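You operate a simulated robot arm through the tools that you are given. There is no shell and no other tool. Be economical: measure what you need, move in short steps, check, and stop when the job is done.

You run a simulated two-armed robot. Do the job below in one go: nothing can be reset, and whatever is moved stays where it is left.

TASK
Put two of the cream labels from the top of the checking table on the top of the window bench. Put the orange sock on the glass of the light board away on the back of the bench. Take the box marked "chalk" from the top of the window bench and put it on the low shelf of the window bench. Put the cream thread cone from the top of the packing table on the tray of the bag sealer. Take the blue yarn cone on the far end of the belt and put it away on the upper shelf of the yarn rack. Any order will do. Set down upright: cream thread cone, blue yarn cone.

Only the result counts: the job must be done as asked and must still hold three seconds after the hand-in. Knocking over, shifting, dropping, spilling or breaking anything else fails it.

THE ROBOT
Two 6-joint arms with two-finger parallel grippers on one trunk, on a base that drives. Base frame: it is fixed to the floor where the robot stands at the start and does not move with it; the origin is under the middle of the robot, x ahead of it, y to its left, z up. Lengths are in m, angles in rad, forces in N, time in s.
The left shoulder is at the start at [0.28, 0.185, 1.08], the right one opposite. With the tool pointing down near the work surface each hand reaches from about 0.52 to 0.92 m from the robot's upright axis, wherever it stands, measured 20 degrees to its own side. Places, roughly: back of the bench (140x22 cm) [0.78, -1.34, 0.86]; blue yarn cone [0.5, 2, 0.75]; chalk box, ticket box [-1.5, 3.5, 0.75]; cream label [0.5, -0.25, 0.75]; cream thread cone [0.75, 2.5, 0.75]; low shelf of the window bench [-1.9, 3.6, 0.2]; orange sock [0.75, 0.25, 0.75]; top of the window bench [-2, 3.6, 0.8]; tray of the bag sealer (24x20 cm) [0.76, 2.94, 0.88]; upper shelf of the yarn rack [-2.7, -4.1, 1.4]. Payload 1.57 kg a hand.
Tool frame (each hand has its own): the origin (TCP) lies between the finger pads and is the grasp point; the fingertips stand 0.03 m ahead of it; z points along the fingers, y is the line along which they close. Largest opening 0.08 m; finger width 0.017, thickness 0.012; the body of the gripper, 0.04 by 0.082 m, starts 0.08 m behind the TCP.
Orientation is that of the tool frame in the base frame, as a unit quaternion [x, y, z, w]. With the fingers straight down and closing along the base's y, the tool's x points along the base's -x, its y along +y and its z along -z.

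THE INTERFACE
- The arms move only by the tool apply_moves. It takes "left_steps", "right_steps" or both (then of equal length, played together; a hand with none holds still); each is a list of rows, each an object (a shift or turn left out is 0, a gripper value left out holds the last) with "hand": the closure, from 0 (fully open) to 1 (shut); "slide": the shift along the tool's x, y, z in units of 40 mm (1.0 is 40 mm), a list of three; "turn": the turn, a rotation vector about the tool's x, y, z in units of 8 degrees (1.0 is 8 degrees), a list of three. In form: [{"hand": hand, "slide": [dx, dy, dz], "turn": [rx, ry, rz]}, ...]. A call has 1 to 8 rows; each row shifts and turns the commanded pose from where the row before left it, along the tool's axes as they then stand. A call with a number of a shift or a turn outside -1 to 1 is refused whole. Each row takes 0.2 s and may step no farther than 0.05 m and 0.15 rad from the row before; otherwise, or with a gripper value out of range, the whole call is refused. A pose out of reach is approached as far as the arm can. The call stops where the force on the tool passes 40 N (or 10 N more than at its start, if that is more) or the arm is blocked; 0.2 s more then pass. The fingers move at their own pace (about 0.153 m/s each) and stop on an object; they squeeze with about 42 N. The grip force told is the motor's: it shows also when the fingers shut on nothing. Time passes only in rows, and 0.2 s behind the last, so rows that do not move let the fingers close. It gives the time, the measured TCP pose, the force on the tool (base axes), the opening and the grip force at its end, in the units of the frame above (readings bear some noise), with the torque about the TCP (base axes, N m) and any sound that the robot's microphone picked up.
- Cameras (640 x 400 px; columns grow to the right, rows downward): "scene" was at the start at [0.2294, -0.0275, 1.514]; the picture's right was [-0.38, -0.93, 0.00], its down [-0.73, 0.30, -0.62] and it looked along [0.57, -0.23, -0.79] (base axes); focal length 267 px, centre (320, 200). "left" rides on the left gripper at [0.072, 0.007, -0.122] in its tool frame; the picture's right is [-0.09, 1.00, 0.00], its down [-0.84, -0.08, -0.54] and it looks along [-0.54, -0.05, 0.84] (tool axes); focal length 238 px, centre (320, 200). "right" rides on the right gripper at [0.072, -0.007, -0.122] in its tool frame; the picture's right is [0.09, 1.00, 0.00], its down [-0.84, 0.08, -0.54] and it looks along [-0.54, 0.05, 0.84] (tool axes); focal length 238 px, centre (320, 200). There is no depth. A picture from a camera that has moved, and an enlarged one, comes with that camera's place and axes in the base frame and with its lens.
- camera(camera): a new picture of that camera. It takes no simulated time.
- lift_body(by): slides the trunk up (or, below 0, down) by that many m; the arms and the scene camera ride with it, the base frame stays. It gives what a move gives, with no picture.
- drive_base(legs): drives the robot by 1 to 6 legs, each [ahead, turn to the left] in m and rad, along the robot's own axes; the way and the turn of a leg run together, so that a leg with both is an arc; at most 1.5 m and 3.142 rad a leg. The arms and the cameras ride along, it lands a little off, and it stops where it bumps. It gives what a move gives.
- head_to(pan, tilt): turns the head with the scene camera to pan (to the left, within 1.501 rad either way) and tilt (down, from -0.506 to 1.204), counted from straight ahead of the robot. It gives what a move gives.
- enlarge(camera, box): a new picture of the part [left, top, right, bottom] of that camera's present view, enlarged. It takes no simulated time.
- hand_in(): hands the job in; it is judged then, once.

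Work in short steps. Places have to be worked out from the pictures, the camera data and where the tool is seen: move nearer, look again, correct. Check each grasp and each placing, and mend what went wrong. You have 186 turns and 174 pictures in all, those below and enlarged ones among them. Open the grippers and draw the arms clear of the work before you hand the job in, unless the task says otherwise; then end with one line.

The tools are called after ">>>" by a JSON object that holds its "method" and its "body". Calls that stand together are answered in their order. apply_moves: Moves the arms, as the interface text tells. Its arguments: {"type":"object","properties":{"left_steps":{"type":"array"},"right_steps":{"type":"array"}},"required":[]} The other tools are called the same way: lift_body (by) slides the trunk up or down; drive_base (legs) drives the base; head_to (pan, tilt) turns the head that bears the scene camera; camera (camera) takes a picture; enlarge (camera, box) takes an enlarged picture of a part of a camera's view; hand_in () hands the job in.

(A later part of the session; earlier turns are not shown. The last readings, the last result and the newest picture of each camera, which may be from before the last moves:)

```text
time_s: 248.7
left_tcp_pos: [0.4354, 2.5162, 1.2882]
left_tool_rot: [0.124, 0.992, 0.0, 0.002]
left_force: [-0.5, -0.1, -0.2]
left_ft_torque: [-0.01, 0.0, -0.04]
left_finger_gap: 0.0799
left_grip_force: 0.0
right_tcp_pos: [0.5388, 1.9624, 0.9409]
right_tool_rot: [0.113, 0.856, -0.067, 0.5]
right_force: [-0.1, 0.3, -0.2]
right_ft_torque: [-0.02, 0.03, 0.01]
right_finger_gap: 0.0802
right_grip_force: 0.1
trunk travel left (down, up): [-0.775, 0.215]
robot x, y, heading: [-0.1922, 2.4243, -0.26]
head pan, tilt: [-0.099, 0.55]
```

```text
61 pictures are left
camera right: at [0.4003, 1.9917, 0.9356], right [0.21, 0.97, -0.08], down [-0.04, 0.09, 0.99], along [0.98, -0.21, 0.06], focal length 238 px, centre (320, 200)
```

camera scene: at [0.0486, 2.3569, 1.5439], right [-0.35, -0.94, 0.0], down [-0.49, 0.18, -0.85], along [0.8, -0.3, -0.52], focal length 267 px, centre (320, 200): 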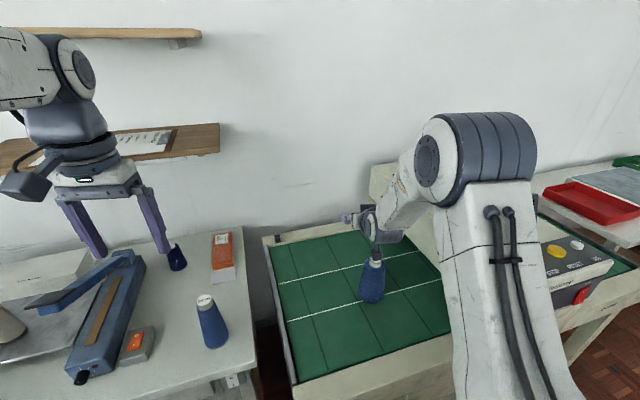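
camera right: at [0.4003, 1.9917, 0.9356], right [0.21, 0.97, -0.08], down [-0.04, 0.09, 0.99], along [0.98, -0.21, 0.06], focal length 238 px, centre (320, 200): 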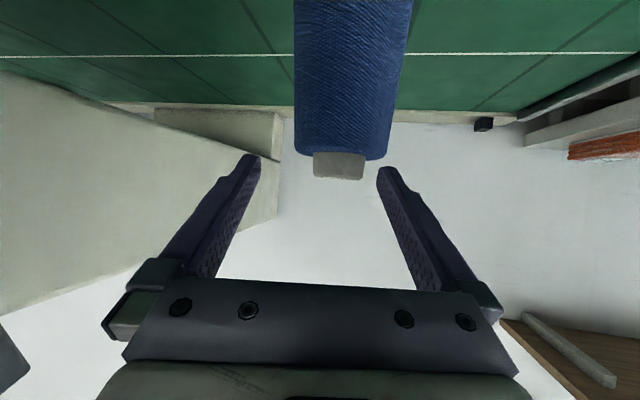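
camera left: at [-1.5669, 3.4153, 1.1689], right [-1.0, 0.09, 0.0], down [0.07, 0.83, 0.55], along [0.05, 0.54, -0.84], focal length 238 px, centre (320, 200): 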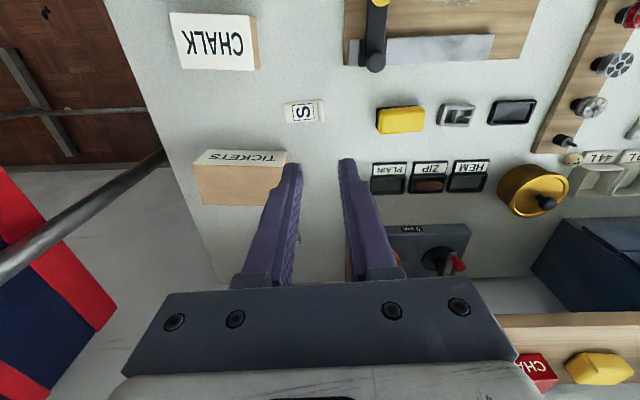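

Now the geometry is clear: cone axis about [0.577, 1.966], shoulder 6.5 cm wide at z≈0.91, widening downwards. I move forward 3.6 cm and left 1.4 cm at this height, then check.

>>> {"method": "apply_moves", "body": {"right_steps": [{"slide": [-0.22, 0.18, 0.39]}, {"slide": [-0.23, 0.17, 0.39]}]}}

>>> {"method": "camera", "body": {"camera": "right"}}

>>> {"method": "camera", "body": {"camera": "scene"}}

```text
time_s: 249.3
left_tcp_pos: [0.437, 2.5161, 1.287]
left_tool_rot: [0.124, 0.992, 0.0, 0.002]
left_force: [-0.8, 0.0, 0.7]
left_ft_torque: [0.06, 0.0, 0.0]
left_finger_gap: 0.08
left_grip_force: 0.1
right_tcp_pos: [0.5771, 1.9666, 0.9414]
right_tool_rot: [0.113, 0.856, -0.067, 0.5]
right_force: [1.0, 0.2, -0.6]
right_ft_torque: [0.01, -0.01, 0.02]
right_finger_gap: 0.0802
right_grip_force: 0.0
trunk travel left (down, up): [-0.775, 0.215]
robot x, y, heading: [-0.1913, 2.4278, -0.256]
head pan, tilt: [-0.099, 0.55]
```

```text
60 pictures are left
camera right: at [0.4377, 1.9957, 0.9373], right [0.21, 0.97, -0.08], down [-0.04, 0.09, 0.99], along [0.98, -0.21, 0.06], focal length 238 px, centre (320, 200)
```

right: 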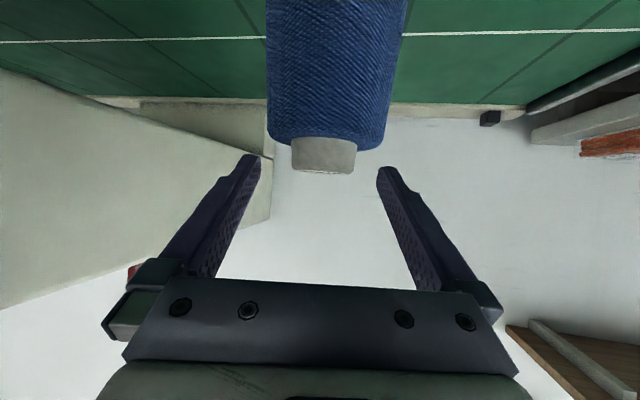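

```text
59 pictures are left
camera scene: at [0.0486, 2.3568, 1.5439], right [-0.35, -0.94, 0.0], down [-0.49, 0.18, -0.85], along [0.8, -0.3, -0.52], focal length 267 px, centre (320, 200)
```

scene: 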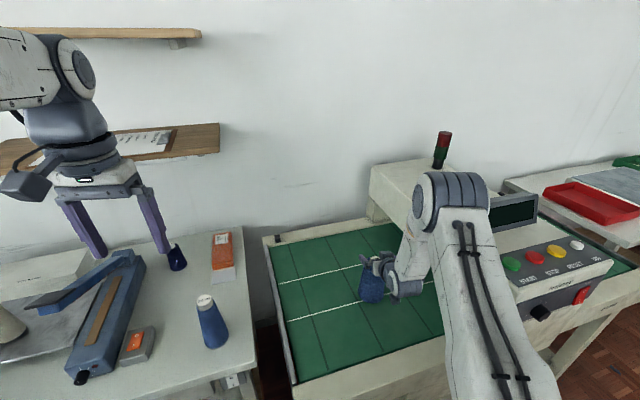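

The axis is about 6 mm ahead and 4 mm left. I correct and descend in small guarded steps to z≈0.90.

>>> {"method": "apply_moves", "body": {"right_steps": [{"slide": [-0.05, 0.1, 0.09]}, {"slide": [0.225, 0, 0.13]}, {"slide": [0.225, 0, 0.13]}, {"slide": [0.225, 0, 0.13]}, {"slide": [0.21, 0, 0.12]}]}}

>>> {"method": "camera", "body": {"camera": "right"}}

```text
time_s: 250.5
left_tcp_pos: [0.4358, 2.5151, 1.2878]
left_tool_rot: [0.125, 0.992, -0.001, 0.002]
left_force: [-0.3, -0.5, 0.2]
left_ft_torque: [0.01, 0.02, -0.01]
left_finger_gap: 0.0799
left_grip_force: 0.2
right_tcp_pos: [0.5825, 1.9683, 0.8977]
right_tool_rot: [0.111, 0.856, -0.066, 0.5]
right_force: [0.1, -0.1, 0.8]
right_ft_torque: [0.0, 0.01, -0.02]
right_finger_gap: 0.08
right_grip_force: 0.0
trunk travel left (down, up): [-0.775, 0.215]
robot x, y, heading: [-0.1924, 2.4265, -0.257]
head pan, tilt: [-0.099, 0.55]
```

```text
58 pictures are left
camera right: at [0.4433, 1.9968, 0.8939], right [0.21, 0.97, -0.08], down [-0.04, 0.09, 0.99], along [0.98, -0.21, 0.06], focal length 238 px, centre (320, 200)
```

right: 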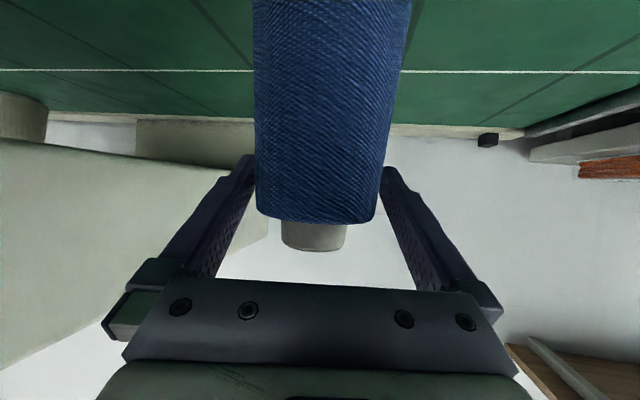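

The fingers straddle the cone without contact. I close.

>>> {"method": "apply_moves", "body": {"right_steps": [{"hand": 1}, {"hand": 1}, {"hand": 1}]}}

>>> {"method": "camera", "body": {"camera": "right"}}

```text
time_s: 251.3
left_tcp_pos: [0.4348, 2.5157, 1.2873]
left_tool_rot: [0.124, 0.992, 0.0, 0.002]
left_force: [0.1, -0.7, 1.5]
left_ft_torque: [0.02, -0.01, 0.04]
left_finger_gap: 0.0801
left_grip_force: 0.0
right_tcp_pos: [0.5828, 1.9674, 0.8991]
right_tool_rot: [0.113, 0.856, -0.067, 0.5]
right_force: [0.7, -0.6, 3.6]
right_ft_torque: [-0.06, -0.22, -0.04]
right_finger_gap: 0.0678
right_grip_force: 42.3
trunk travel left (down, up): [-0.775, 0.215]
robot x, y, heading: [-0.1914, 2.4286, -0.256]
head pan, tilt: [-0.099, 0.55]
```

```text
57 pictures are left
camera right: at [0.4435, 1.9966, 0.8943], right [0.21, 0.97, -0.08], down [-0.04, 0.09, 0.99], along [0.98, -0.21, 0.06], focal length 238 px, centre (320, 200)
```

right: 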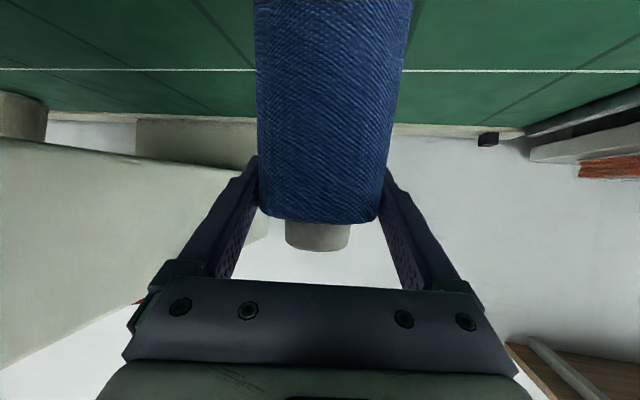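

Gripped (68 mm, 42 N). I lift slowly and check that it doesn't slip.

>>> {"method": "apply_moves", "body": {"right_steps": [{"slide": [-0.3, 0, -0.17]}, {"slide": [-0.5, 0, -0.29]}, {"slide": [-0.5, 0, -0.29]}]}}

>>> {"method": "camera", "body": {"camera": "right"}}

>>> {"method": "camera", "body": {"camera": "scene"}}

```text
time_s: 252.1
left_tcp_pos: [0.4355, 2.5154, 1.2882]
left_tool_rot: [0.125, 0.992, 0.0, 0.002]
left_force: [-0.9, -0.3, 0.9]
left_ft_torque: [0.0, -0.02, 0.01]
left_finger_gap: 0.0798
left_grip_force: 0.1
right_tcp_pos: [0.5825, 1.9677, 0.9578]
right_tool_rot: [0.112, 0.857, -0.066, 0.499]
right_force: [-0.6, 0.3, -2.1]
right_ft_torque: [-0.01, 0.01, 0.01]
right_finger_gap: 0.068
right_grip_force: 42.1
trunk travel left (down, up): [-0.775, 0.215]
robot x, y, heading: [-0.1896, 2.4282, -0.255]
head pan, tilt: [-0.099, 0.55]
```

```text
56 pictures are left
camera right: at [0.4426, 1.9967, 0.9542], right [0.21, 0.97, -0.08], down [-0.04, 0.09, 1.0], along [0.98, -0.21, 0.06], focal length 238 px, centre (320, 200)
```

right: 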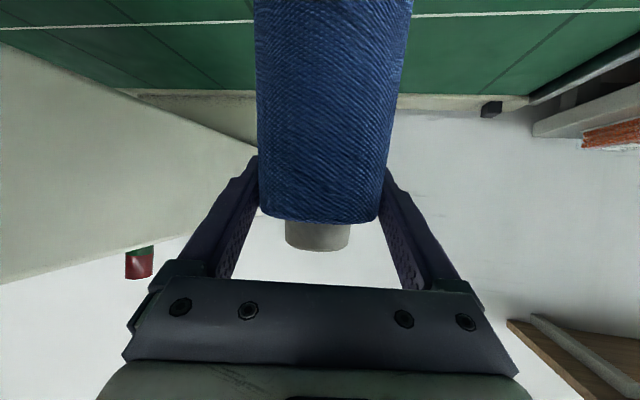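

```text
55 pictures are left
camera scene: at [0.0489, 2.3567, 1.5438], right [-0.35, -0.94, 0.0], down [-0.49, 0.18, -0.85], along [0.8, -0.3, -0.52], focal length 267 px, centre (320, 200)
```

scene: 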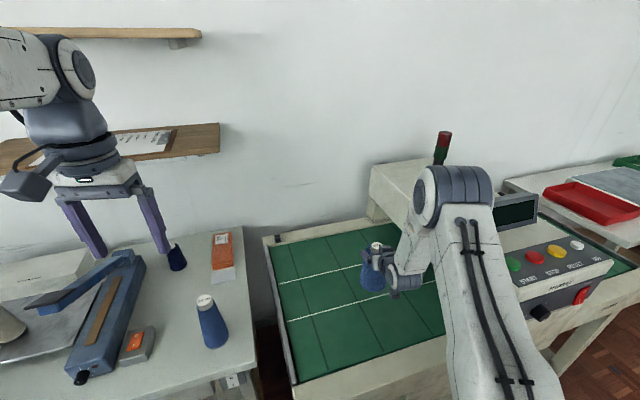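

It holds. I raise the cone 24 cm, watching reach.

>>> {"method": "apply_moves", "body": {"right_steps": [{"slide": [-0.866, 0, -0.5]}, {"slide": [-0.866, 0, -0.5]}, {"slide": [-0.866, 0, -0.5]}, {"slide": [-0.866, 0, -0.5]}, {"slide": [-0.866, 0, -0.5]}, {"slide": [-0.866, 0, -0.5]}]}}

>>> {"method": "apply_moves", "body": {"right_steps": [{"slide": [0.47, 0, -0.8]}, {"slide": [0.47, 0, -0.8]}, {"slide": [0.47, 0, -0.8]}]}}

>>> {"method": "camera", "body": {"camera": "scene"}}

```text
time_s: 253.5
left_tcp_pos: [0.4345, 2.5149, 1.2864]
left_tool_rot: [0.125, 0.992, -0.001, 0.002]
left_force: [-1.6, 0.0, -0.3]
left_ft_torque: [0.04, 0.01, 0.01]
left_finger_gap: 0.08
left_grip_force: 0.1
right_tcp_pos: [0.578, 1.9712, 1.1979]
right_tool_rot: [0.113, 0.856, -0.067, 0.499]
right_force: [0.2, 0.5, -2.6]
right_ft_torque: [0.0, 0.0, 0.02]
right_finger_gap: 0.0679
right_grip_force: 42.2
trunk travel left (down, up): [-0.775, 0.215]
robot x, y, heading: [-0.1888, 2.4264, -0.258]
head pan, tilt: [-0.099, 0.55]
```

```text
time_s: 254.3
left_tcp_pos: [0.4349, 2.515, 1.2877]
left_tool_rot: [0.125, 0.992, 0.0, 0.002]
left_force: [-0.6, -0.5, -0.7]
left_ft_torque: [-0.04, -0.01, 0.0]
left_finger_gap: 0.08
left_grip_force: 0.1
right_tcp_pos: [0.4705, 1.9993, 1.1992]
right_tool_rot: [0.111, 0.856, -0.066, 0.5]
right_force: [0.6, -0.4, -2.0]
right_ft_torque: [-0.01, -0.01, 0.02]
right_finger_gap: 0.0682
right_grip_force: 41.9
trunk travel left (down, up): [-0.775, 0.215]
robot x, y, heading: [-0.1894, 2.4275, -0.253]
head pan, tilt: [-0.099, 0.55]
```

```text
54 pictures are left
camera scene: at [0.049, 2.3567, 1.5439], right [-0.35, -0.94, 0.0], down [-0.49, 0.18, -0.85], along [0.8, -0.3, -0.52], focal length 267 px, centre (320, 200)
```

scene: 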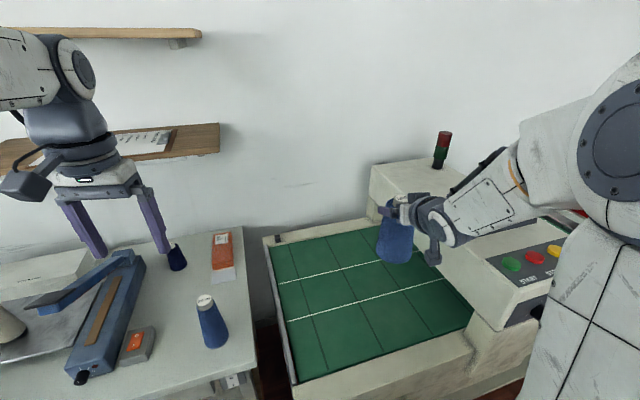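

I turn to face south and drive down the aisle with the cone.

>>> {"method": "drive_base", "body": {"legs": [[0, -1.3], [1.5, 0]]}}

>>> {"method": "drive_base", "body": {"legs": [[1.3, 0]]}}

>>> {"method": "head_to", "body": {"pan": -0.5, "tilt": 0.3}}

>>> {"method": "camera", "body": {"camera": "scene"}}

```text
time_s: 264.9
left_tcp_pos: [0.1475, 0.3773, 1.2866]
left_tool_rot: [0.683, 0.731, -0.002, 0.001]
left_force: [0.0, -0.2, -0.8]
left_ft_torque: [-0.01, -0.02, -0.02]
left_finger_gap: 0.0799
left_grip_force: 0.0
right_tcp_pos: [-0.334, 0.1834, 1.1989]
right_tool_rot: [0.593, 0.628, -0.347, 0.366]
right_force: [0.2, 0.4, -1.2]
right_ft_torque: [0.02, 0.03, 0.0]
right_finger_gap: 0.0682
right_grip_force: 42.1
trunk travel left (down, up): [-0.775, 0.215]
robot x, y, heading: [-0.1282, 0.9439, -1.514]
head pan, tilt: [-0.099, 0.55]
```

```text
time_s: 271.3
left_tcp_pos: [0.2617, -0.8942, 1.2882]
left_tool_rot: [0.671, 0.741, -0.001, 0.001]
left_force: [0.0, 0.5, -0.6]
left_ft_torque: [-0.01, 0.03, -0.05]
left_finger_gap: 0.08
left_grip_force: 0.0
right_tcp_pos: [-0.2114, -1.1054, 1.1983]
right_tool_rot: [0.584, 0.636, -0.342, 0.371]
right_force: [-0.2, -0.3, -1.5]
right_ft_torque: [-0.03, 0.01, -0.03]
right_finger_gap: 0.068
right_grip_force: 42.1
trunk travel left (down, up): [-0.775, 0.215]
robot x, y, heading: [-0.0356, -0.3369, -1.481]
head pan, tilt: [-0.099, 0.55]
```

```text
time_s: 272.2
left_tcp_pos: [0.2617, -0.8958, 1.2881]
left_tool_rot: [0.671, 0.741, -0.001, 0.001]
left_force: [-0.5, -0.4, 0.4]
left_ft_torque: [0.02, 0.04, 0.01]
left_finger_gap: 0.08
left_grip_force: 0.1
right_tcp_pos: [-0.2115, -1.1052, 1.1993]
right_tool_rot: [0.583, 0.636, -0.342, 0.371]
right_force: [0.3, -0.1, -3.1]
right_ft_torque: [0.0, 0.02, -0.02]
right_finger_gap: 0.0677
right_grip_force: 42.2
trunk travel left (down, up): [-0.775, 0.215]
robot x, y, heading: [-0.034, -0.3357, -1.477]
head pan, tilt: [-0.499, 0.3]
```

```text
53 pictures are left
camera scene: at [-0.0566, -0.5813, 1.5668], right [-0.92, 0.4, 0.0], down [0.12, 0.27, -0.96], along [-0.38, -0.88, -0.3], focal length 267 px, centre (320, 200)
```

scene: 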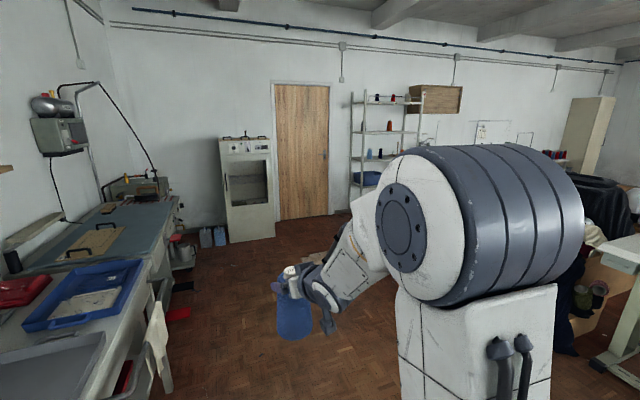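

The yarn rack is visible, and I zoom in.

>>> {"method": "enlarge", "body": {"camera": "scene", "box": [320, 75, 480, 195]}}

>>> {"method": "head_to", "body": {"pan": -1.1, "tilt": 0.5}}

>>> {"method": "camera", "body": {"camera": "scene"}}

```text
3.33 times, centred on (400, 135) of scene
camera zoom: at [-0.0566, -0.5813, 1.5668], right [-0.92, 0.4, 0.0], down [0.12, 0.27, -0.96], along [-0.38, -0.88, -0.3], focal length 891 px, centre (53, 417)
```

zoom: 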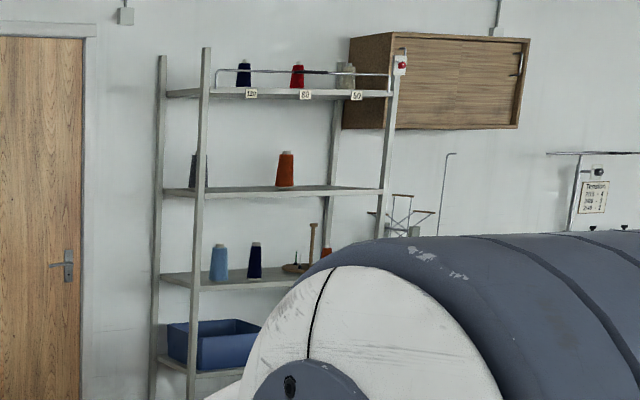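

```text
time_s: 273.2
left_tcp_pos: [0.2621, -0.8962, 1.2878]
left_tool_rot: [0.671, 0.742, -0.002, 0.002]
left_force: [-0.3, -0.5, 0.7]
left_ft_torque: [-0.04, 0.01, -0.01]
left_finger_gap: 0.0802
left_grip_force: 0.0
right_tcp_pos: [-0.2109, -1.1051, 1.1993]
right_tool_rot: [0.583, 0.637, -0.341, 0.371]
right_force: [-0.4, 0.2, -2.4]
right_ft_torque: [-0.03, 0.08, -0.01]
right_finger_gap: 0.0677
right_grip_force: 42.2
trunk travel left (down, up): [-0.775, 0.215]
robot x, y, heading: [-0.0358, -0.3394, -1.477]
head pan, tilt: [-1.1, 0.499]
```

```text
51 pictures are left
camera scene: at [-0.0966, -0.5442, 1.5485], right [-0.53, 0.85, 0.0], down [0.4, 0.26, -0.88], along [-0.74, -0.47, -0.48], focal length 267 px, centre (320, 200)
```

scene: 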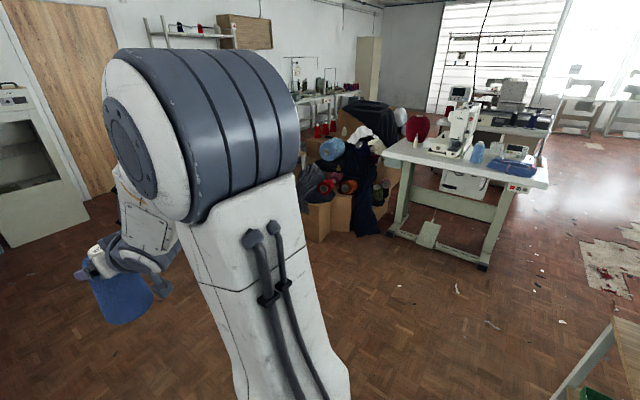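

There are four shelves, at about z 1.74, 1.36, 0.94 and 0.55. The given 1.4 matches the second one, the one with the orange cone. I drive on south, veering slightly west, and look again.

>>> {"method": "drive_base", "body": {"legs": [[0, -0.27], [1.5, 0], [1.1, 0]]}}

>>> {"method": "head_to", "body": {"pan": -0.95, "tilt": 0.25}}

>>> {"method": "camera", "body": {"camera": "scene"}}

>>> {"method": "head_to", "body": {"pan": -1.5, "tilt": 0.5}}

>>> {"method": "camera", "body": {"camera": "scene"}}

```text
time_s: 286.7
left_tcp_pos: [-0.3046, -3.5015, 1.2879]
left_tool_rot: [0.758, 0.652, -0.001, 0.001]
left_force: [0.0, -0.2, -0.8]
left_ft_torque: [-0.02, 0.02, 0.01]
left_finger_gap: 0.0798
left_grip_force: 0.2
right_tcp_pos: [-0.8159, -3.5872, 1.1988]
right_tool_rot: [0.658, 0.56, -0.385, 0.326]
right_force: [-0.2, 0.6, -2.3]
right_ft_torque: [-0.01, 0.03, -0.02]
right_finger_gap: 0.0677
right_grip_force: 42.0
trunk travel left (down, up): [-0.775, 0.215]
robot x, y, heading: [-0.4544, -2.8841, -1.725]
head pan, tilt: [-1.1, 0.499]
```

```text
time_s: 287.4
left_tcp_pos: [-0.3046, -3.5016, 1.288]
left_tool_rot: [0.758, 0.653, -0.002, 0.001]
left_force: [0.5, 0.2, -0.3]
left_ft_torque: [0.01, 0.01, -0.01]
left_finger_gap: 0.08
left_grip_force: 0.2
right_tcp_pos: [-0.8151, -3.5881, 1.1991]
right_tool_rot: [0.659, 0.559, -0.384, 0.325]
right_force: [0.1, 0.3, -2.6]
right_ft_torque: [-0.02, -0.02, -0.01]
right_finger_gap: 0.0672
right_grip_force: 42.2
trunk travel left (down, up): [-0.775, 0.215]
robot x, y, heading: [-0.4548, -2.8835, -1.723]
head pan, tilt: [-0.949, 0.25]
```

```text
50 pictures are left
camera scene: at [-0.5629, -3.0866, 1.5715], right [-0.45, 0.89, 0.0], down [0.22, 0.11, -0.97], along [-0.87, -0.43, -0.25], focal length 267 px, centre (320, 200)
```

scene: 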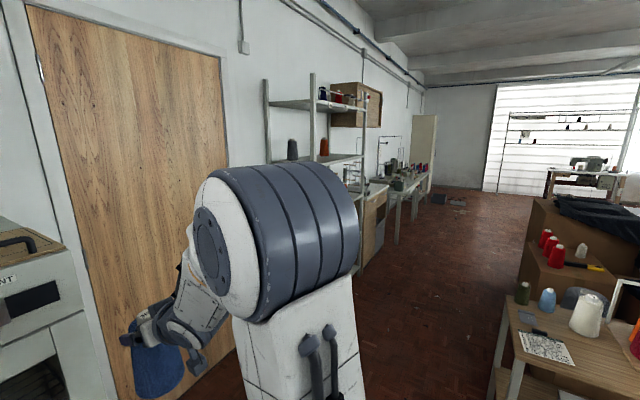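

```text
time_s: 288.4
left_tcp_pos: [-0.3046, -3.5013, 1.2887]
left_tool_rot: [0.759, 0.652, -0.001, 0.0]
left_force: [0.1, -0.7, 0.6]
left_ft_torque: [0.0, 0.02, 0.04]
left_finger_gap: 0.08
left_grip_force: 0.0
right_tcp_pos: [-0.8142, -3.5888, 1.1982]
right_tool_rot: [0.657, 0.56, -0.384, 0.327]
right_force: [0.3, -0.2, -2.3]
right_ft_torque: [-0.03, -0.01, 0.07]
right_finger_gap: 0.0675
right_grip_force: 42.3
trunk travel left (down, up): [-0.775, 0.215]
robot x, y, heading: [-0.4575, -2.8886, -1.734]
head pan, tilt: [-1.499, 0.499]
```

```text
49 pictures are left
camera scene: at [-0.57, -3.0371, 1.5485], right [0.08, 1.0, 0.0], down [0.48, -0.04, -0.88], along [-0.88, 0.07, -0.48], focal length 267 px, centre (320, 200)
```

scene: 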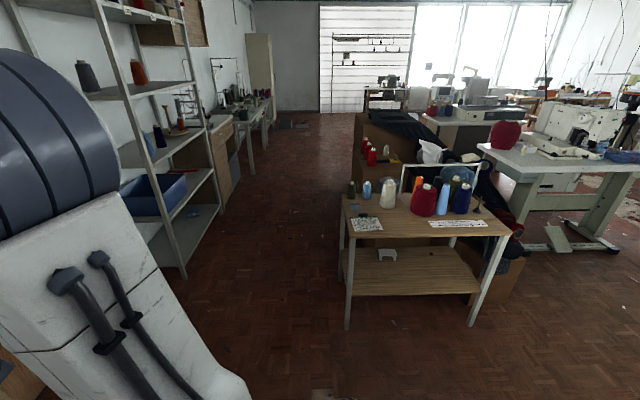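

The rack's front is at y≈−3.98, x −2.2 to −3.3. The shelf at z≈1.36 has free space around x −2.6. I retract the hand a bit, then drive west along y≈−3.25.

>>> {"method": "apply_moves", "body": {"right_steps": [{"slide": [0.5, 0, -0.866]}, {"slide": [0.5, 0, -0.866]}]}}

>>> {"method": "drive_base", "body": {"legs": [[0.34, 0], [0, -1.4076], [1.0, 0]]}}

>>> {"method": "head_to", "body": {"pan": 0.3, "tilt": 0.35}}

>>> {"method": "camera", "body": {"camera": "scene"}}

```text
time_s: 289.0
left_tcp_pos: [-0.3042, -3.5015, 1.2875]
left_tool_rot: [0.758, 0.652, -0.001, 0.001]
left_force: [-0.6, -1.0, -0.2]
left_ft_torque: [-0.01, 0.02, -0.02]
left_finger_gap: 0.0802
left_grip_force: 0.1
right_tcp_pos: [-0.8042, -3.5186, 1.2007]
right_tool_rot: [0.658, 0.56, -0.385, 0.325]
right_force: [-0.3, -0.5, -2.5]
right_ft_torque: [-0.02, 0.03, -0.02]
right_finger_gap: 0.0676
right_grip_force: 41.4
right hand out of reach, approached as far as the arm can: row 2
trunk travel left (down, up): [-0.775, 0.215]
robot x, y, heading: [-0.453, -2.8891, -1.731]
head pan, tilt: [-1.499, 0.499]
```

```text
time_s: 291.2
left_tcp_pos: [-0.3552, -3.8296, 1.2882]
left_tool_rot: [0.757, 0.653, -0.001, 0.001]
left_force: [0.2, 1.2, 0.7]
left_ft_torque: [0.01, -0.01, -0.01]
left_finger_gap: 0.08
left_grip_force: 0.0
right_tcp_pos: [-0.8566, -3.8435, 1.1996]
right_tool_rot: [0.658, 0.561, -0.384, 0.324]
right_force: [0.4, 8.0, 5.0]
right_ft_torque: [-0.16, -0.2, 0.36]
right_finger_gap: 0.0679
right_grip_force: 42.4
trunk travel left (down, up): [-0.775, 0.215]
robot x, y, heading: [-0.5079, -3.2161, -1.731]
head pan, tilt: [-1.499, 0.499]
stopped in leg 1: the force on the tool passed its limit at 92 N (the readings are from after the stop); the commanded pose is now the measured one
```

```text
time_s: 293.0
left_tcp_pos: [-0.3548, -3.8295, 1.2881]
left_tool_rot: [0.758, 0.652, -0.001, 0.0]
left_force: [-0.4, -0.1, 0.0]
left_ft_torque: [0.05, -0.02, -0.04]
left_finger_gap: 0.0796
left_grip_force: 0.0
right_tcp_pos: [-0.8557, -3.8436, 1.1993]
right_tool_rot: [0.658, 0.562, -0.383, 0.324]
right_force: [0.8, 10.6, 0.8]
right_ft_torque: [-0.04, -0.17, 0.48]
right_finger_gap: 0.0676
right_grip_force: 41.8
trunk travel left (down, up): [-0.775, 0.215]
robot x, y, heading: [-0.5046, -3.2154, -1.73]
head pan, tilt: [0.3, 0.351]
```

```text
48 pictures are left
camera scene: at [-0.5179, -3.4652, 1.5622], right [-0.99, -0.14, 0.0], down [-0.05, 0.34, -0.94], along [0.13, -0.93, -0.34], focal length 267 px, centre (320, 200)
```

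scene: 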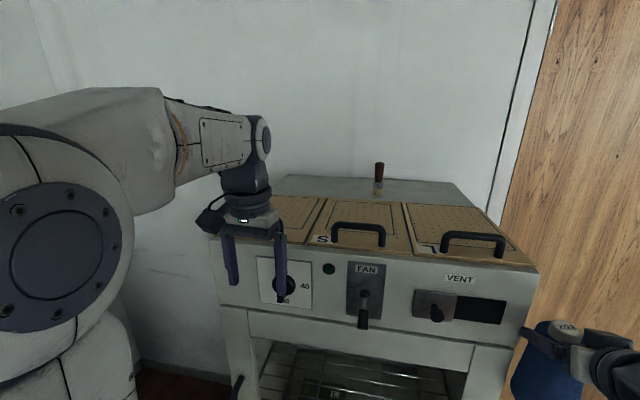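

The cone touched the oven cabinet by the door, so I back off and check the grip.

>>> {"method": "drive_base", "body": {"legs": [[-0.15, 0]]}}

>>> {"method": "camera", "body": {"camera": "right"}}

>>> {"method": "head_to", "body": {"pan": -0.4, "tilt": 0.45}}

>>> {"method": "camera", "body": {"camera": "scene"}}

```text
time_s: 294.4
left_tcp_pos: [-0.3357, -3.6848, 1.2877]
left_tool_rot: [0.76, 0.65, 0.0, 0.001]
left_force: [0.6, -0.2, 0.3]
left_ft_torque: [0.0, -0.01, -0.02]
left_finger_gap: 0.0801
left_grip_force: 0.1
right_tcp_pos: [-0.8361, -3.6966, 1.1998]
right_tool_rot: [0.658, 0.56, -0.384, 0.324]
right_force: [-0.2, -0.8, -2.1]
right_ft_torque: [0.0, 0.03, 0.0]
right_finger_gap: 0.0678
right_grip_force: 42.1
trunk travel left (down, up): [-0.775, 0.215]
robot x, y, heading: [-0.4814, -3.0692, -1.731]
head pan, tilt: [0.3, 0.351]
```

```text
47 pictures are left
camera right: at [-0.8197, -3.557, 1.1961], right [0.99, -0.12, -0.08], down [0.09, 0.04, 1.0], along [-0.11, -0.99, 0.05], focal length 238 px, centre (320, 200)
```

right: 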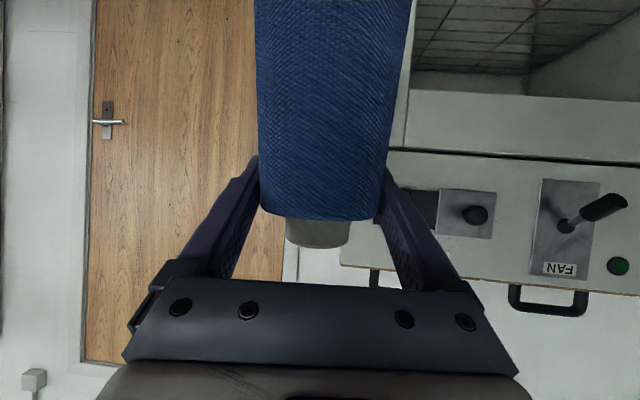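

```text
time_s: 295.5
left_tcp_pos: [-0.3346, -3.6851, 1.288]
left_tool_rot: [0.759, 0.651, -0.001, 0.0]
left_force: [0.6, -0.2, -0.2]
left_ft_torque: [-0.02, 0.02, 0.01]
left_finger_gap: 0.0802
left_grip_force: 0.0
right_tcp_pos: [-0.8349, -3.6982, 1.1997]
right_tool_rot: [0.658, 0.561, -0.384, 0.324]
right_force: [-0.3, -0.4, -2.4]
right_ft_torque: [-0.01, 0.01, -0.02]
right_finger_gap: 0.0675
right_grip_force: 42.0
trunk travel left (down, up): [-0.775, 0.215]
robot x, y, heading: [-0.4837, -3.0744, -1.731]
head pan, tilt: [-0.4, 0.45]
```

```text
46 pictures are left
camera scene: at [-0.5575, -3.3056, 1.5529], right [-0.85, 0.53, 0.0], down [0.23, 0.37, -0.9], along [-0.48, -0.76, -0.44], focal length 267 px, centre (320, 200)
```

scene: 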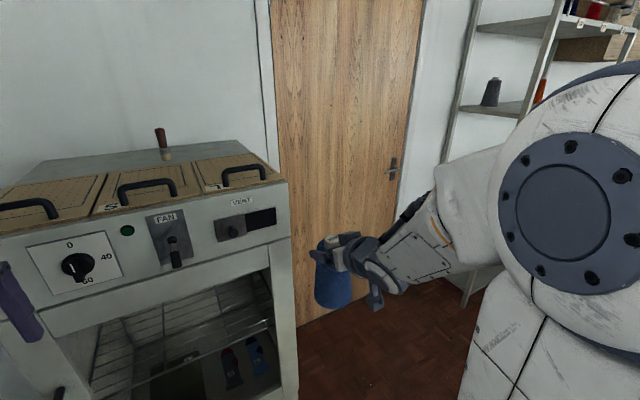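

The cone is still held straight. I turn right to head just south of west and drive to about [−2.4, −3.27].

>>> {"method": "drive_base", "body": {"legs": [[0, -1.31], [1.2, 0]]}}

>>> {"method": "head_to", "body": {"pan": 0.4, "tilt": 0.4}}

>>> {"method": "camera", "body": {"camera": "scene"}}

```text
time_s: 304.7
left_tcp_pos: [-2.2174, -3.4966, 1.2876]
left_tool_rot: [0.998, 0.058, 0.0, 0.0]
left_force: [-0.6, 0.7, 0.2]
left_ft_torque: [-0.02, 0.0, 0.04]
left_finger_gap: 0.0799
left_grip_force: 0.0
right_tcp_pos: [-2.3614, -3.0177, 1.1993]
right_tool_rot: [0.863, 0.046, -0.502, 0.025]
right_force: [0.5, -0.6, -2.8]
right_ft_torque: [-0.01, -0.01, 0.0]
right_finger_gap: 0.0676
right_grip_force: 41.7
trunk travel left (down, up): [-0.775, 0.215]
robot x, y, heading: [-1.662, -3.1913, -3.034]
head pan, tilt: [-0.4, 0.45]
```

```text
time_s: 305.9
left_tcp_pos: [-2.2163, -3.4962, 1.2874]
left_tool_rot: [0.998, 0.058, -0.001, 0.0]
left_force: [0.1, 0.0, 0.3]
left_ft_torque: [-0.01, 0.0, -0.02]
left_finger_gap: 0.0801
left_grip_force: 0.1
right_tcp_pos: [-2.3608, -3.0178, 1.1999]
right_tool_rot: [0.863, 0.047, -0.502, 0.025]
right_force: [-0.2, 0.2, -2.5]
right_ft_torque: [-0.01, 0.03, -0.01]
right_finger_gap: 0.0677
right_grip_force: 42.0
trunk travel left (down, up): [-0.775, 0.215]
robot x, y, heading: [-1.6599, -3.1936, -3.034]
head pan, tilt: [0.4, 0.4]
```

```text
45 pictures are left
camera scene: at [-1.9041, -3.2528, 1.5576], right [-0.48, 0.87, 0.0], down [0.34, 0.19, -0.92], along [-0.81, -0.45, -0.39], focal length 267 px, centre (320, 200)
```

scene: 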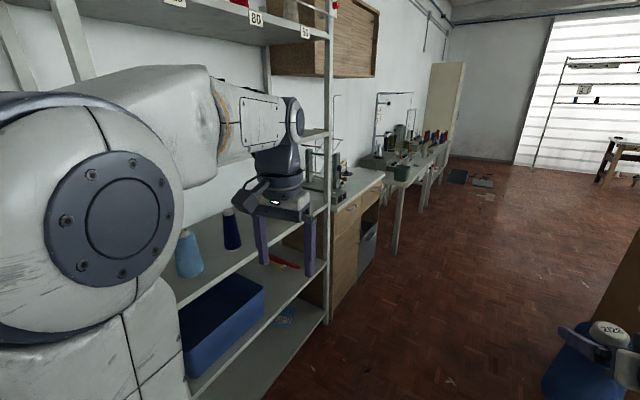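

I continue 0.75 m and turn left to face the rack.

>>> {"method": "drive_base", "body": {"legs": [[0.74, 0], [0, 1.463]]}}

>>> {"method": "head_to", "body": {"pan": -0.1, "tilt": 0.1}}

>>> {"method": "camera", "body": {"camera": "scene"}}

>>> {"method": "camera", "body": {"camera": "right"}}

```text
time_s: 313.5
left_tcp_pos: [-2.1414, -3.8512, 1.2873]
left_tool_rot: [0.696, 0.718, 0.0, 0.0]
left_force: [0.4, -0.6, -0.2]
left_ft_torque: [-0.01, 0.01, 0.01]
left_finger_gap: 0.08
left_grip_force: 0.1
right_tcp_pos: [-2.6306, -3.9551, 1.2008]
right_tool_rot: [0.604, 0.619, -0.353, 0.358]
right_force: [1.3, 0.8, -2.9]
right_ft_torque: [-0.03, -0.01, -0.07]
right_finger_gap: 0.0675
right_grip_force: 42.0
trunk travel left (down, up): [-0.775, 0.215]
robot x, y, heading: [-2.396, -3.2746, -1.552]
head pan, tilt: [0.4, 0.4]
```

```text
time_s: 314.4
left_tcp_pos: [-2.1418, -3.851, 1.2873]
left_tool_rot: [0.696, 0.718, -0.001, 0.001]
left_force: [0.3, -0.6, 0.4]
left_ft_torque: [0.01, 0.0, -0.01]
left_finger_gap: 0.08
left_grip_force: 0.0
right_tcp_pos: [-2.6313, -3.9545, 1.1989]
right_tool_rot: [0.605, 0.618, -0.353, 0.357]
right_force: [0.9, 0.3, -1.8]
right_ft_torque: [0.02, -0.03, 0.02]
right_finger_gap: 0.0678
right_grip_force: 41.8
trunk travel left (down, up): [-0.775, 0.215]
robot x, y, heading: [-2.3966, -3.2759, -1.544]
head pan, tilt: [-0.099, 0.099]
```

```text
44 pictures are left
camera scene: at [-2.4026, -3.5251, 1.5855], right [-1.0, 0.08, 0.0], down [0.01, 0.1, -0.99], along [-0.07, -0.99, -0.1], focal length 267 px, centre (320, 200)
```

scene: 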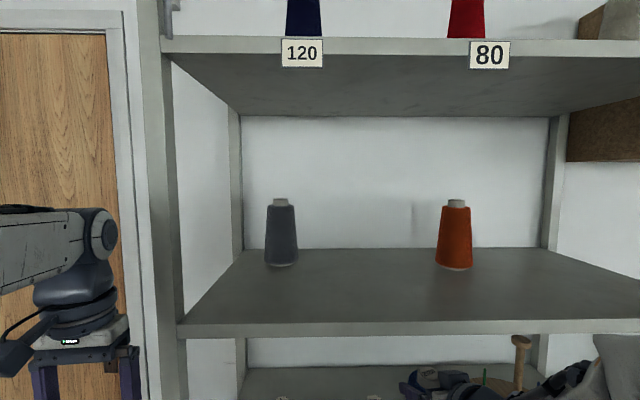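

```text
43 pictures are left
camera right: at [-2.6414, -3.8139, 1.1963], right [0.99, 0.07, -0.08], down [0.08, 0.06, 1.0], along [0.07, -1.0, 0.05], focal length 238 px, centre (320, 200)
```

right: 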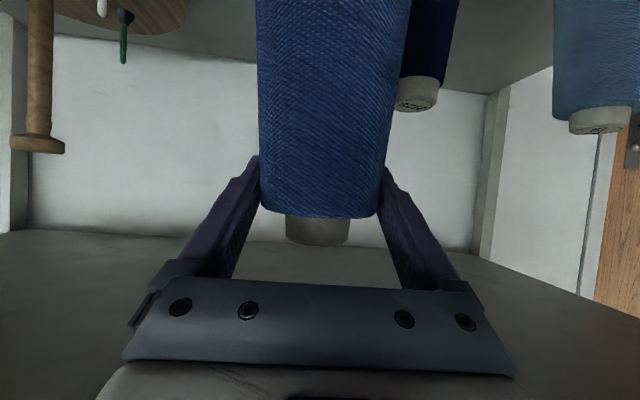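

I'm facing the rack. The target shelf (grey and orange yarn cones) is at z≈1.34 with a free gap at x≈−2.58. I back off 11 cm, raise the trunk fully, then raise the cone and move the left hand away from the post.

>>> {"method": "drive_base", "body": {"legs": [[-0.11, 0]]}}

>>> {"method": "lift_body", "body": {"by": 0.21}}

>>> {"method": "apply_moves", "body": {"right_steps": [{"slide": [-0.866, 0, -0.5]}, {"slide": [-0.866, 0, -0.5]}, {"slide": [-0.866, 0, -0.5]}, {"slide": [-0.866, 0, -0.5]}, {"slide": [-0.4, 0, -0.23]}], "left_steps": [{"slide": [0, 1, 0]}, {"slide": [0, 1, 0]}, {"slide": [0, 1, 0]}, {"slide": [0, 1, 0]}, {"slide": [0, 0, 0]}]}}

>>> {"method": "camera", "body": {"camera": "scene"}}

>>> {"method": "camera", "body": {"camera": "right"}}

```text
time_s: 315.6
left_tcp_pos: [-2.1437, -3.7396, 1.2872]
left_tool_rot: [0.695, 0.719, -0.001, 0.0]
left_force: [0.2, 0.2, -0.6]
left_ft_torque: [0.02, -0.03, -0.01]
left_finger_gap: 0.0803
left_grip_force: 0.0
right_tcp_pos: [-2.6332, -3.8446, 1.2003]
right_tool_rot: [0.603, 0.619, -0.353, 0.358]
right_force: [0.7, 0.2, -2.6]
right_ft_torque: [-0.03, 0.02, -0.03]
right_finger_gap: 0.0676
right_grip_force: 41.9
trunk travel left (down, up): [-0.775, 0.215]
robot x, y, heading: [-2.404, -3.1614, -1.549]
head pan, tilt: [-0.099, 0.099]
```

```text
time_s: 317.9
left_tcp_pos: [-2.1436, -3.7402, 1.4976]
left_tool_rot: [0.695, 0.719, -0.001, 0.001]
left_force: [0.4, 1.0, -1.6]
left_ft_torque: [-0.03, 0.03, -0.02]
left_finger_gap: 0.0802
left_grip_force: 0.0
right_tcp_pos: [-2.632, -3.8452, 1.409]
right_tool_rot: [0.604, 0.619, -0.352, 0.357]
right_force: [-0.3, 1.0, -1.9]
right_ft_torque: [0.01, -0.01, -0.01]
right_finger_gap: 0.0679
right_grip_force: 41.7
trunk travel left (down, up): [-0.985, 0.005]
robot x, y, heading: [-2.3959, -3.1644, -1.55]
head pan, tilt: [-0.099, 0.099]
```

```text
time_s: 319.1
left_tcp_pos: [-1.9812, -3.736, 1.4962]
left_tool_rot: [0.695, 0.719, -0.001, 0.001]
left_force: [0.0, 0.3, -0.1]
left_ft_torque: [0.02, 0.04, 0.02]
left_finger_gap: 0.0799
left_grip_force: 0.1
right_tcp_pos: [-2.6362, -3.8623, 1.5861]
right_tool_rot: [0.603, 0.62, -0.352, 0.357]
right_force: [0.3, 0.0, -0.9]
right_ft_torque: [0.03, 0.01, 0.0]
right_finger_gap: 0.0677
right_grip_force: 41.5
right hand out of reach, approached as far as the arm can: row 3, 4
trunk travel left (down, up): [-0.985, 0.005]
robot x, y, heading: [-2.4014, -3.1612, -1.546]
head pan, tilt: [-0.099, 0.099]
```

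```text
42 pictures are left
camera scene: at [-2.4048, -3.4144, 1.7955], right [-1.0, 0.07, 0.0], down [0.01, 0.1, -0.99], along [-0.07, -0.99, -0.1], focal length 267 px, centre (320, 200)
```

scene: 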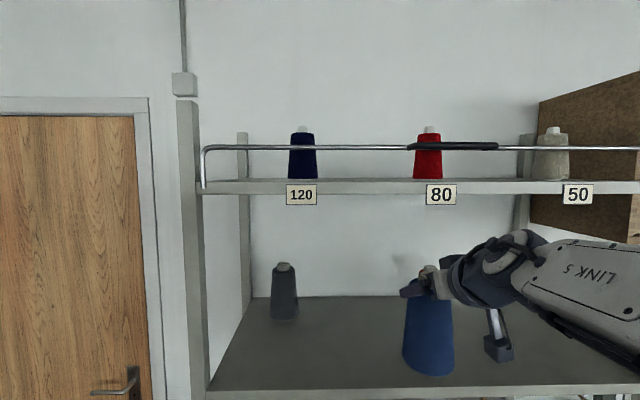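

```text
41 pictures are left
camera right: at [-2.6465, -3.7211, 1.5818], right [0.99, 0.07, -0.08], down [0.08, 0.06, 1.0], along [0.07, -1.0, 0.05], focal length 238 px, centre (320, 200)
```

right: 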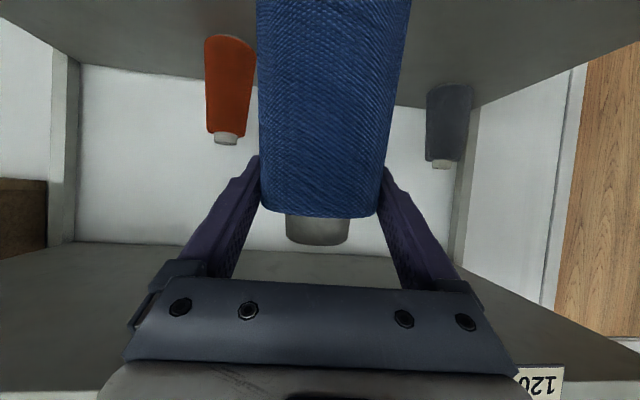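

The shelf's front edge is at y −3.95, z 1.333, and the cone hovers clear of it. I lower 6 cm, shift 4 cm towards the middle of the gap, then drive in 0.2 m.

>>> {"method": "apply_moves", "body": {"right_steps": [{"slide": [0.65, 0.5, 0.375]}, {"slide": [0.65, 0.5, 0.375]}]}}

>>> {"method": "drive_base", "body": {"legs": [[0.12, 0]]}}

>>> {"method": "camera", "body": {"camera": "scene"}}

>>> {"method": "camera", "body": {"camera": "right"}}

```text
time_s: 319.7
left_tcp_pos: [-1.9815, -3.7361, 1.4962]
left_tool_rot: [0.695, 0.719, -0.001, 0.0]
left_force: [0.0, 0.4, 0.1]
left_ft_torque: [0.02, -0.01, -0.02]
left_finger_gap: 0.0799
left_grip_force: 0.1
right_tcp_pos: [-2.5967, -3.8619, 1.5264]
right_tool_rot: [0.604, 0.619, -0.353, 0.357]
right_force: [0.3, 0.4, -2.6]
right_ft_torque: [0.01, -0.01, 0.02]
right_finger_gap: 0.0676
right_grip_force: 42.5
trunk travel left (down, up): [-0.985, 0.005]
robot x, y, heading: [-2.4018, -3.1638, -1.548]
head pan, tilt: [-0.099, 0.099]
```

```text
time_s: 320.9
left_tcp_pos: [-1.9801, -3.8598, 1.4968]
left_tool_rot: [0.696, 0.718, -0.001, 0.0]
left_force: [-0.8, 0.0, -0.2]
left_ft_torque: [0.02, 0.0, 0.01]
left_finger_gap: 0.0801
left_grip_force: 0.1
right_tcp_pos: [-2.5958, -3.9833, 1.5248]
right_tool_rot: [0.604, 0.618, -0.353, 0.357]
right_force: [1.1, -0.3, -2.6]
right_ft_torque: [0.03, 0.0, 0.02]
right_finger_gap: 0.0676
right_grip_force: 42.6
trunk travel left (down, up): [-0.985, 0.005]
robot x, y, heading: [-2.396, -3.2864, -1.552]
head pan, tilt: [-0.099, 0.099]
```

```text
40 pictures are left
camera scene: at [-2.4027, -3.5375, 1.7954], right [-1.0, 0.08, 0.0], down [0.01, 0.1, -0.99], along [-0.08, -0.99, -0.1], focal length 267 px, centre (320, 200)
```

scene: 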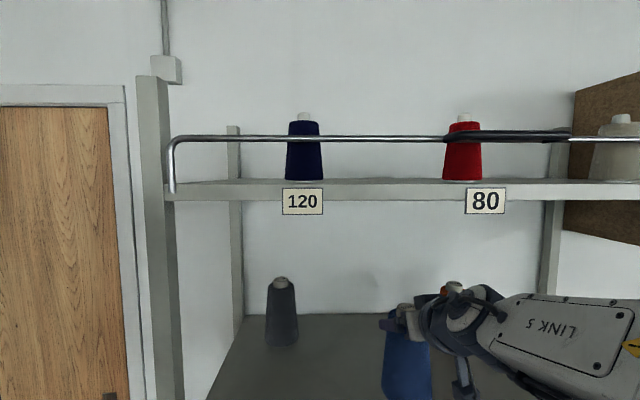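

```text
39 pictures are left
camera right: at [-2.6063, -3.8437, 1.5219], right [0.99, 0.07, -0.08], down [0.08, 0.06, 1.0], along [0.07, -1.0, 0.05], focal length 238 px, centre (320, 200)
```

right: 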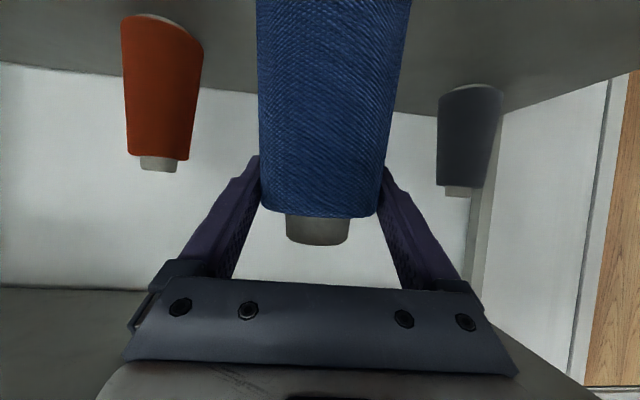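

Well centred between the grey and orange cones, with the wrist clear under the top shelf. I go 0.12 m farther in.

>>> {"method": "drive_base", "body": {"legs": [[0.12, 0]]}}

>>> {"method": "camera", "body": {"camera": "scene"}}

>>> {"method": "camera", "body": {"camera": "right"}}

```text
time_s: 322.1
left_tcp_pos: [-1.9778, -3.9767, 1.496]
left_tool_rot: [0.696, 0.718, 0.0, 0.001]
left_force: [1.0, 0.1, -0.7]
left_ft_torque: [-0.03, -0.02, -0.01]
left_finger_gap: 0.0802
left_grip_force: 0.1
right_tcp_pos: [-2.5942, -4.1006, 1.5247]
right_tool_rot: [0.605, 0.618, -0.353, 0.356]
right_force: [-1.1, -0.6, -2.7]
right_ft_torque: [0.0, 0.02, 0.01]
right_finger_gap: 0.0677
right_grip_force: 42.3
trunk travel left (down, up): [-0.985, 0.005]
robot x, y, heading: [-2.3977, -3.4031, -1.547]
head pan, tilt: [-0.099, 0.099]
```

```text
38 pictures are left
camera scene: at [-2.4003, -3.6534, 1.7954], right [-1.0, 0.08, 0.0], down [0.01, 0.1, -0.99], along [-0.08, -0.99, -0.1], focal length 267 px, centre (320, 200)
```

scene: 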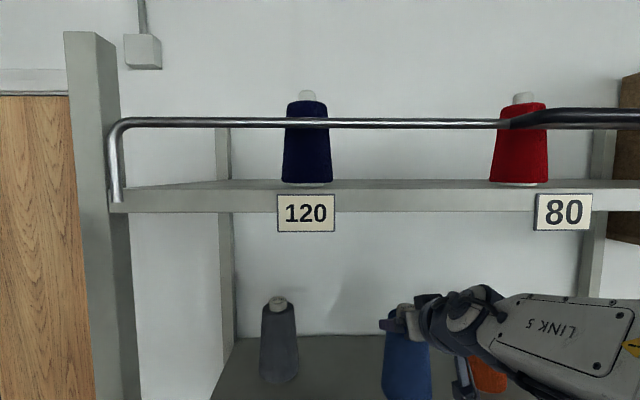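

```text
37 pictures are left
camera right: at [-2.6043, -3.9595, 1.5218], right [0.99, 0.06, -0.08], down [0.08, 0.06, 1.0], along [0.07, -1.0, 0.05], focal length 238 px, centre (320, 200)
```

right: 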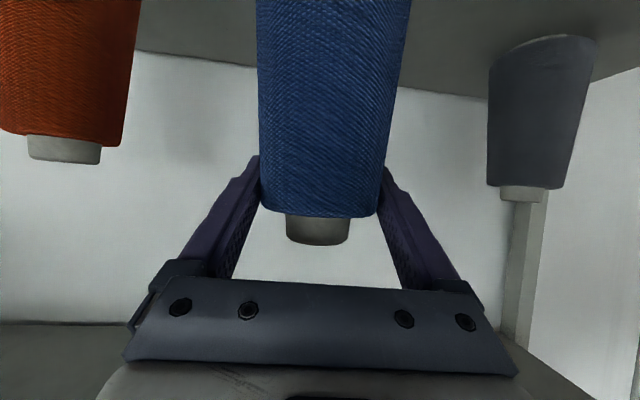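

In place. I lower with guarded small steps until the cone touches the shelf.

>>> {"method": "apply_moves", "body": {"right_steps": [{"slide": [0.27, 0, 0.155]}, {"slide": [0.27, 0, 0.155]}, {"slide": [0.1, 0, 0.06]}, {"slide": [0.1, 0, 0.06]}, {"slide": [0.1, 0, 0.06]}, {"slide": [0.1, 0, 0.06]}]}}

>>> {"method": "camera", "body": {"camera": "scene"}}

```text
time_s: 323.7
left_tcp_pos: [-1.9785, -3.9756, 1.496]
left_tool_rot: [0.697, 0.717, -0.001, 0.001]
left_force: [0.2, 0.5, 0.2]
left_ft_torque: [-0.01, -0.01, 0.02]
left_finger_gap: 0.08
left_grip_force: 0.0
right_tcp_pos: [-2.5953, -4.103, 1.4908]
right_tool_rot: [0.603, 0.613, -0.359, 0.363]
right_force: [-0.8, -4.9, 6.9]
right_ft_torque: [-0.7, -0.15, -0.13]
right_finger_gap: 0.0679
right_grip_force: 42.1
trunk travel left (down, up): [-0.985, 0.005]
robot x, y, heading: [-2.3955, -3.4013, -1.55]
head pan, tilt: [-0.099, 0.099]
stopped in row 6 (right hand): the force on the tool passed its limit at 41 N (the readings are from after the stop); the commanded pose is now the measured one
```

```text
36 pictures are left
camera scene: at [-2.4003, -3.6529, 1.7951], right [-1.0, 0.08, 0.0], down [0.01, 0.1, -0.99], along [-0.08, -0.99, -0.1], focal length 267 px, centre (320, 200)
```

scene: 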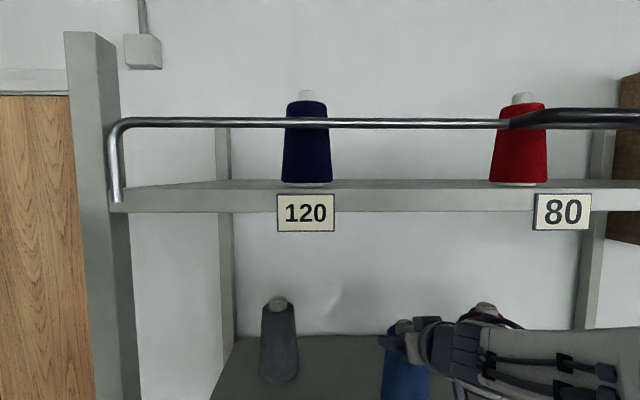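

Contact at TCP 1.491. I check the right camera before releasing.

>>> {"method": "camera", "body": {"camera": "right"}}

>>> {"method": "head_to", "body": {"pan": -0.4, "tilt": 0.6}}

>>> {"method": "camera", "body": {"camera": "scene"}}

```text
35 pictures are left
camera right: at [-2.605, -3.9622, 1.4846], right [0.99, 0.06, -0.08], down [0.08, 0.08, 0.99], along [0.07, -1.0, 0.07], focal length 238 px, centre (320, 200)
```

right: 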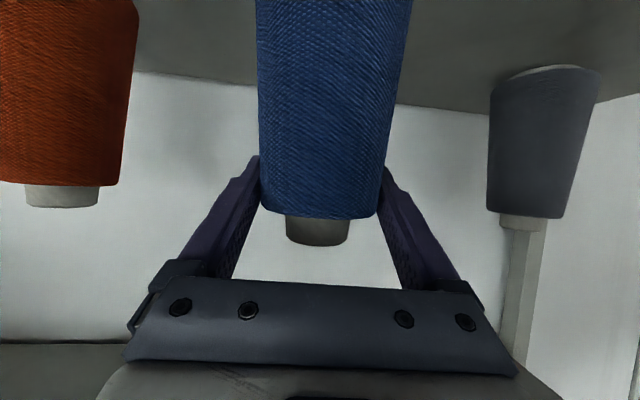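

```text
time_s: 324.6
left_tcp_pos: [-1.9781, -3.9772, 1.4953]
left_tool_rot: [0.697, 0.717, -0.001, 0.0]
left_force: [-0.2, -1.0, 0.3]
left_ft_torque: [0.03, 0.02, 0.02]
left_finger_gap: 0.0803
left_grip_force: 0.1
right_tcp_pos: [-2.595, -4.1023, 1.4898]
right_tool_rot: [0.603, 0.614, -0.359, 0.362]
right_force: [-1.7, -4.6, 17.7]
right_ft_torque: [-0.57, -0.32, -0.13]
right_finger_gap: 0.0679
right_grip_force: 42.2
trunk travel left (down, up): [-0.985, 0.005]
robot x, y, heading: [-2.3953, -3.3974, -1.548]
head pan, tilt: [-0.4, 0.6]
```

```text
34 pictures are left
camera scene: at [-2.4259, -3.6429, 1.7496], right [-0.93, 0.37, 0.0], down [0.21, 0.52, -0.83], along [-0.3, -0.77, -0.56], focal length 267 px, centre (320, 200)
```

scene: 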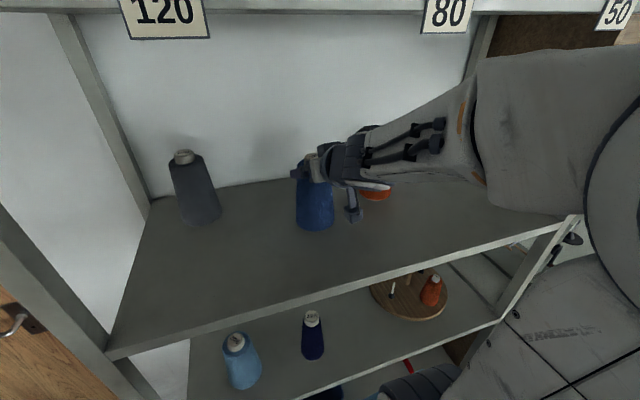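

The cone stands upright on the shelf. I relax the press by 2 mm, open fully, rise 4 cm and draw back.

>>> {"method": "apply_moves", "body": {"right_steps": [{"slide": [-0.04, 0, -0.025]}, {"hand": 0}, {"hand": 0}]}}

>>> {"method": "camera", "body": {"camera": "right"}}

```text
time_s: 325.4
left_tcp_pos: [-1.9777, -3.9751, 1.4948]
left_tool_rot: [0.697, 0.717, -0.001, 0.0]
left_force: [1.4, 0.5, 0.3]
left_ft_torque: [0.0, 0.02, 0.04]
left_finger_gap: 0.08
left_grip_force: 0.0
right_tcp_pos: [-2.5962, -4.1012, 1.4914]
right_tool_rot: [0.602, 0.616, -0.357, 0.361]
right_force: [0.1, -0.7, 0.9]
right_ft_torque: [-0.04, -0.01, -0.02]
right_finger_gap: 0.0801
right_grip_force: 0.1
trunk travel left (down, up): [-0.985, 0.005]
robot x, y, heading: [-2.3966, -3.4015, -1.551]
head pan, tilt: [-0.4, 0.6]
```

```text
33 pictures are left
camera right: at [-2.6056, -3.9605, 1.4852], right [0.99, 0.06, -0.09], down [0.08, 0.07, 0.99], along [0.07, -1.0, 0.06], focal length 238 px, centre (320, 200)
```

right: 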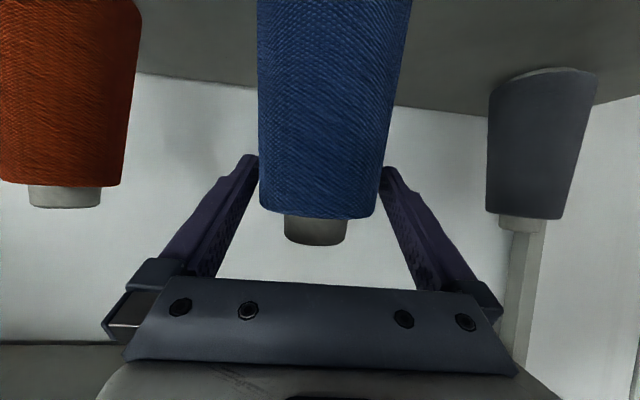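

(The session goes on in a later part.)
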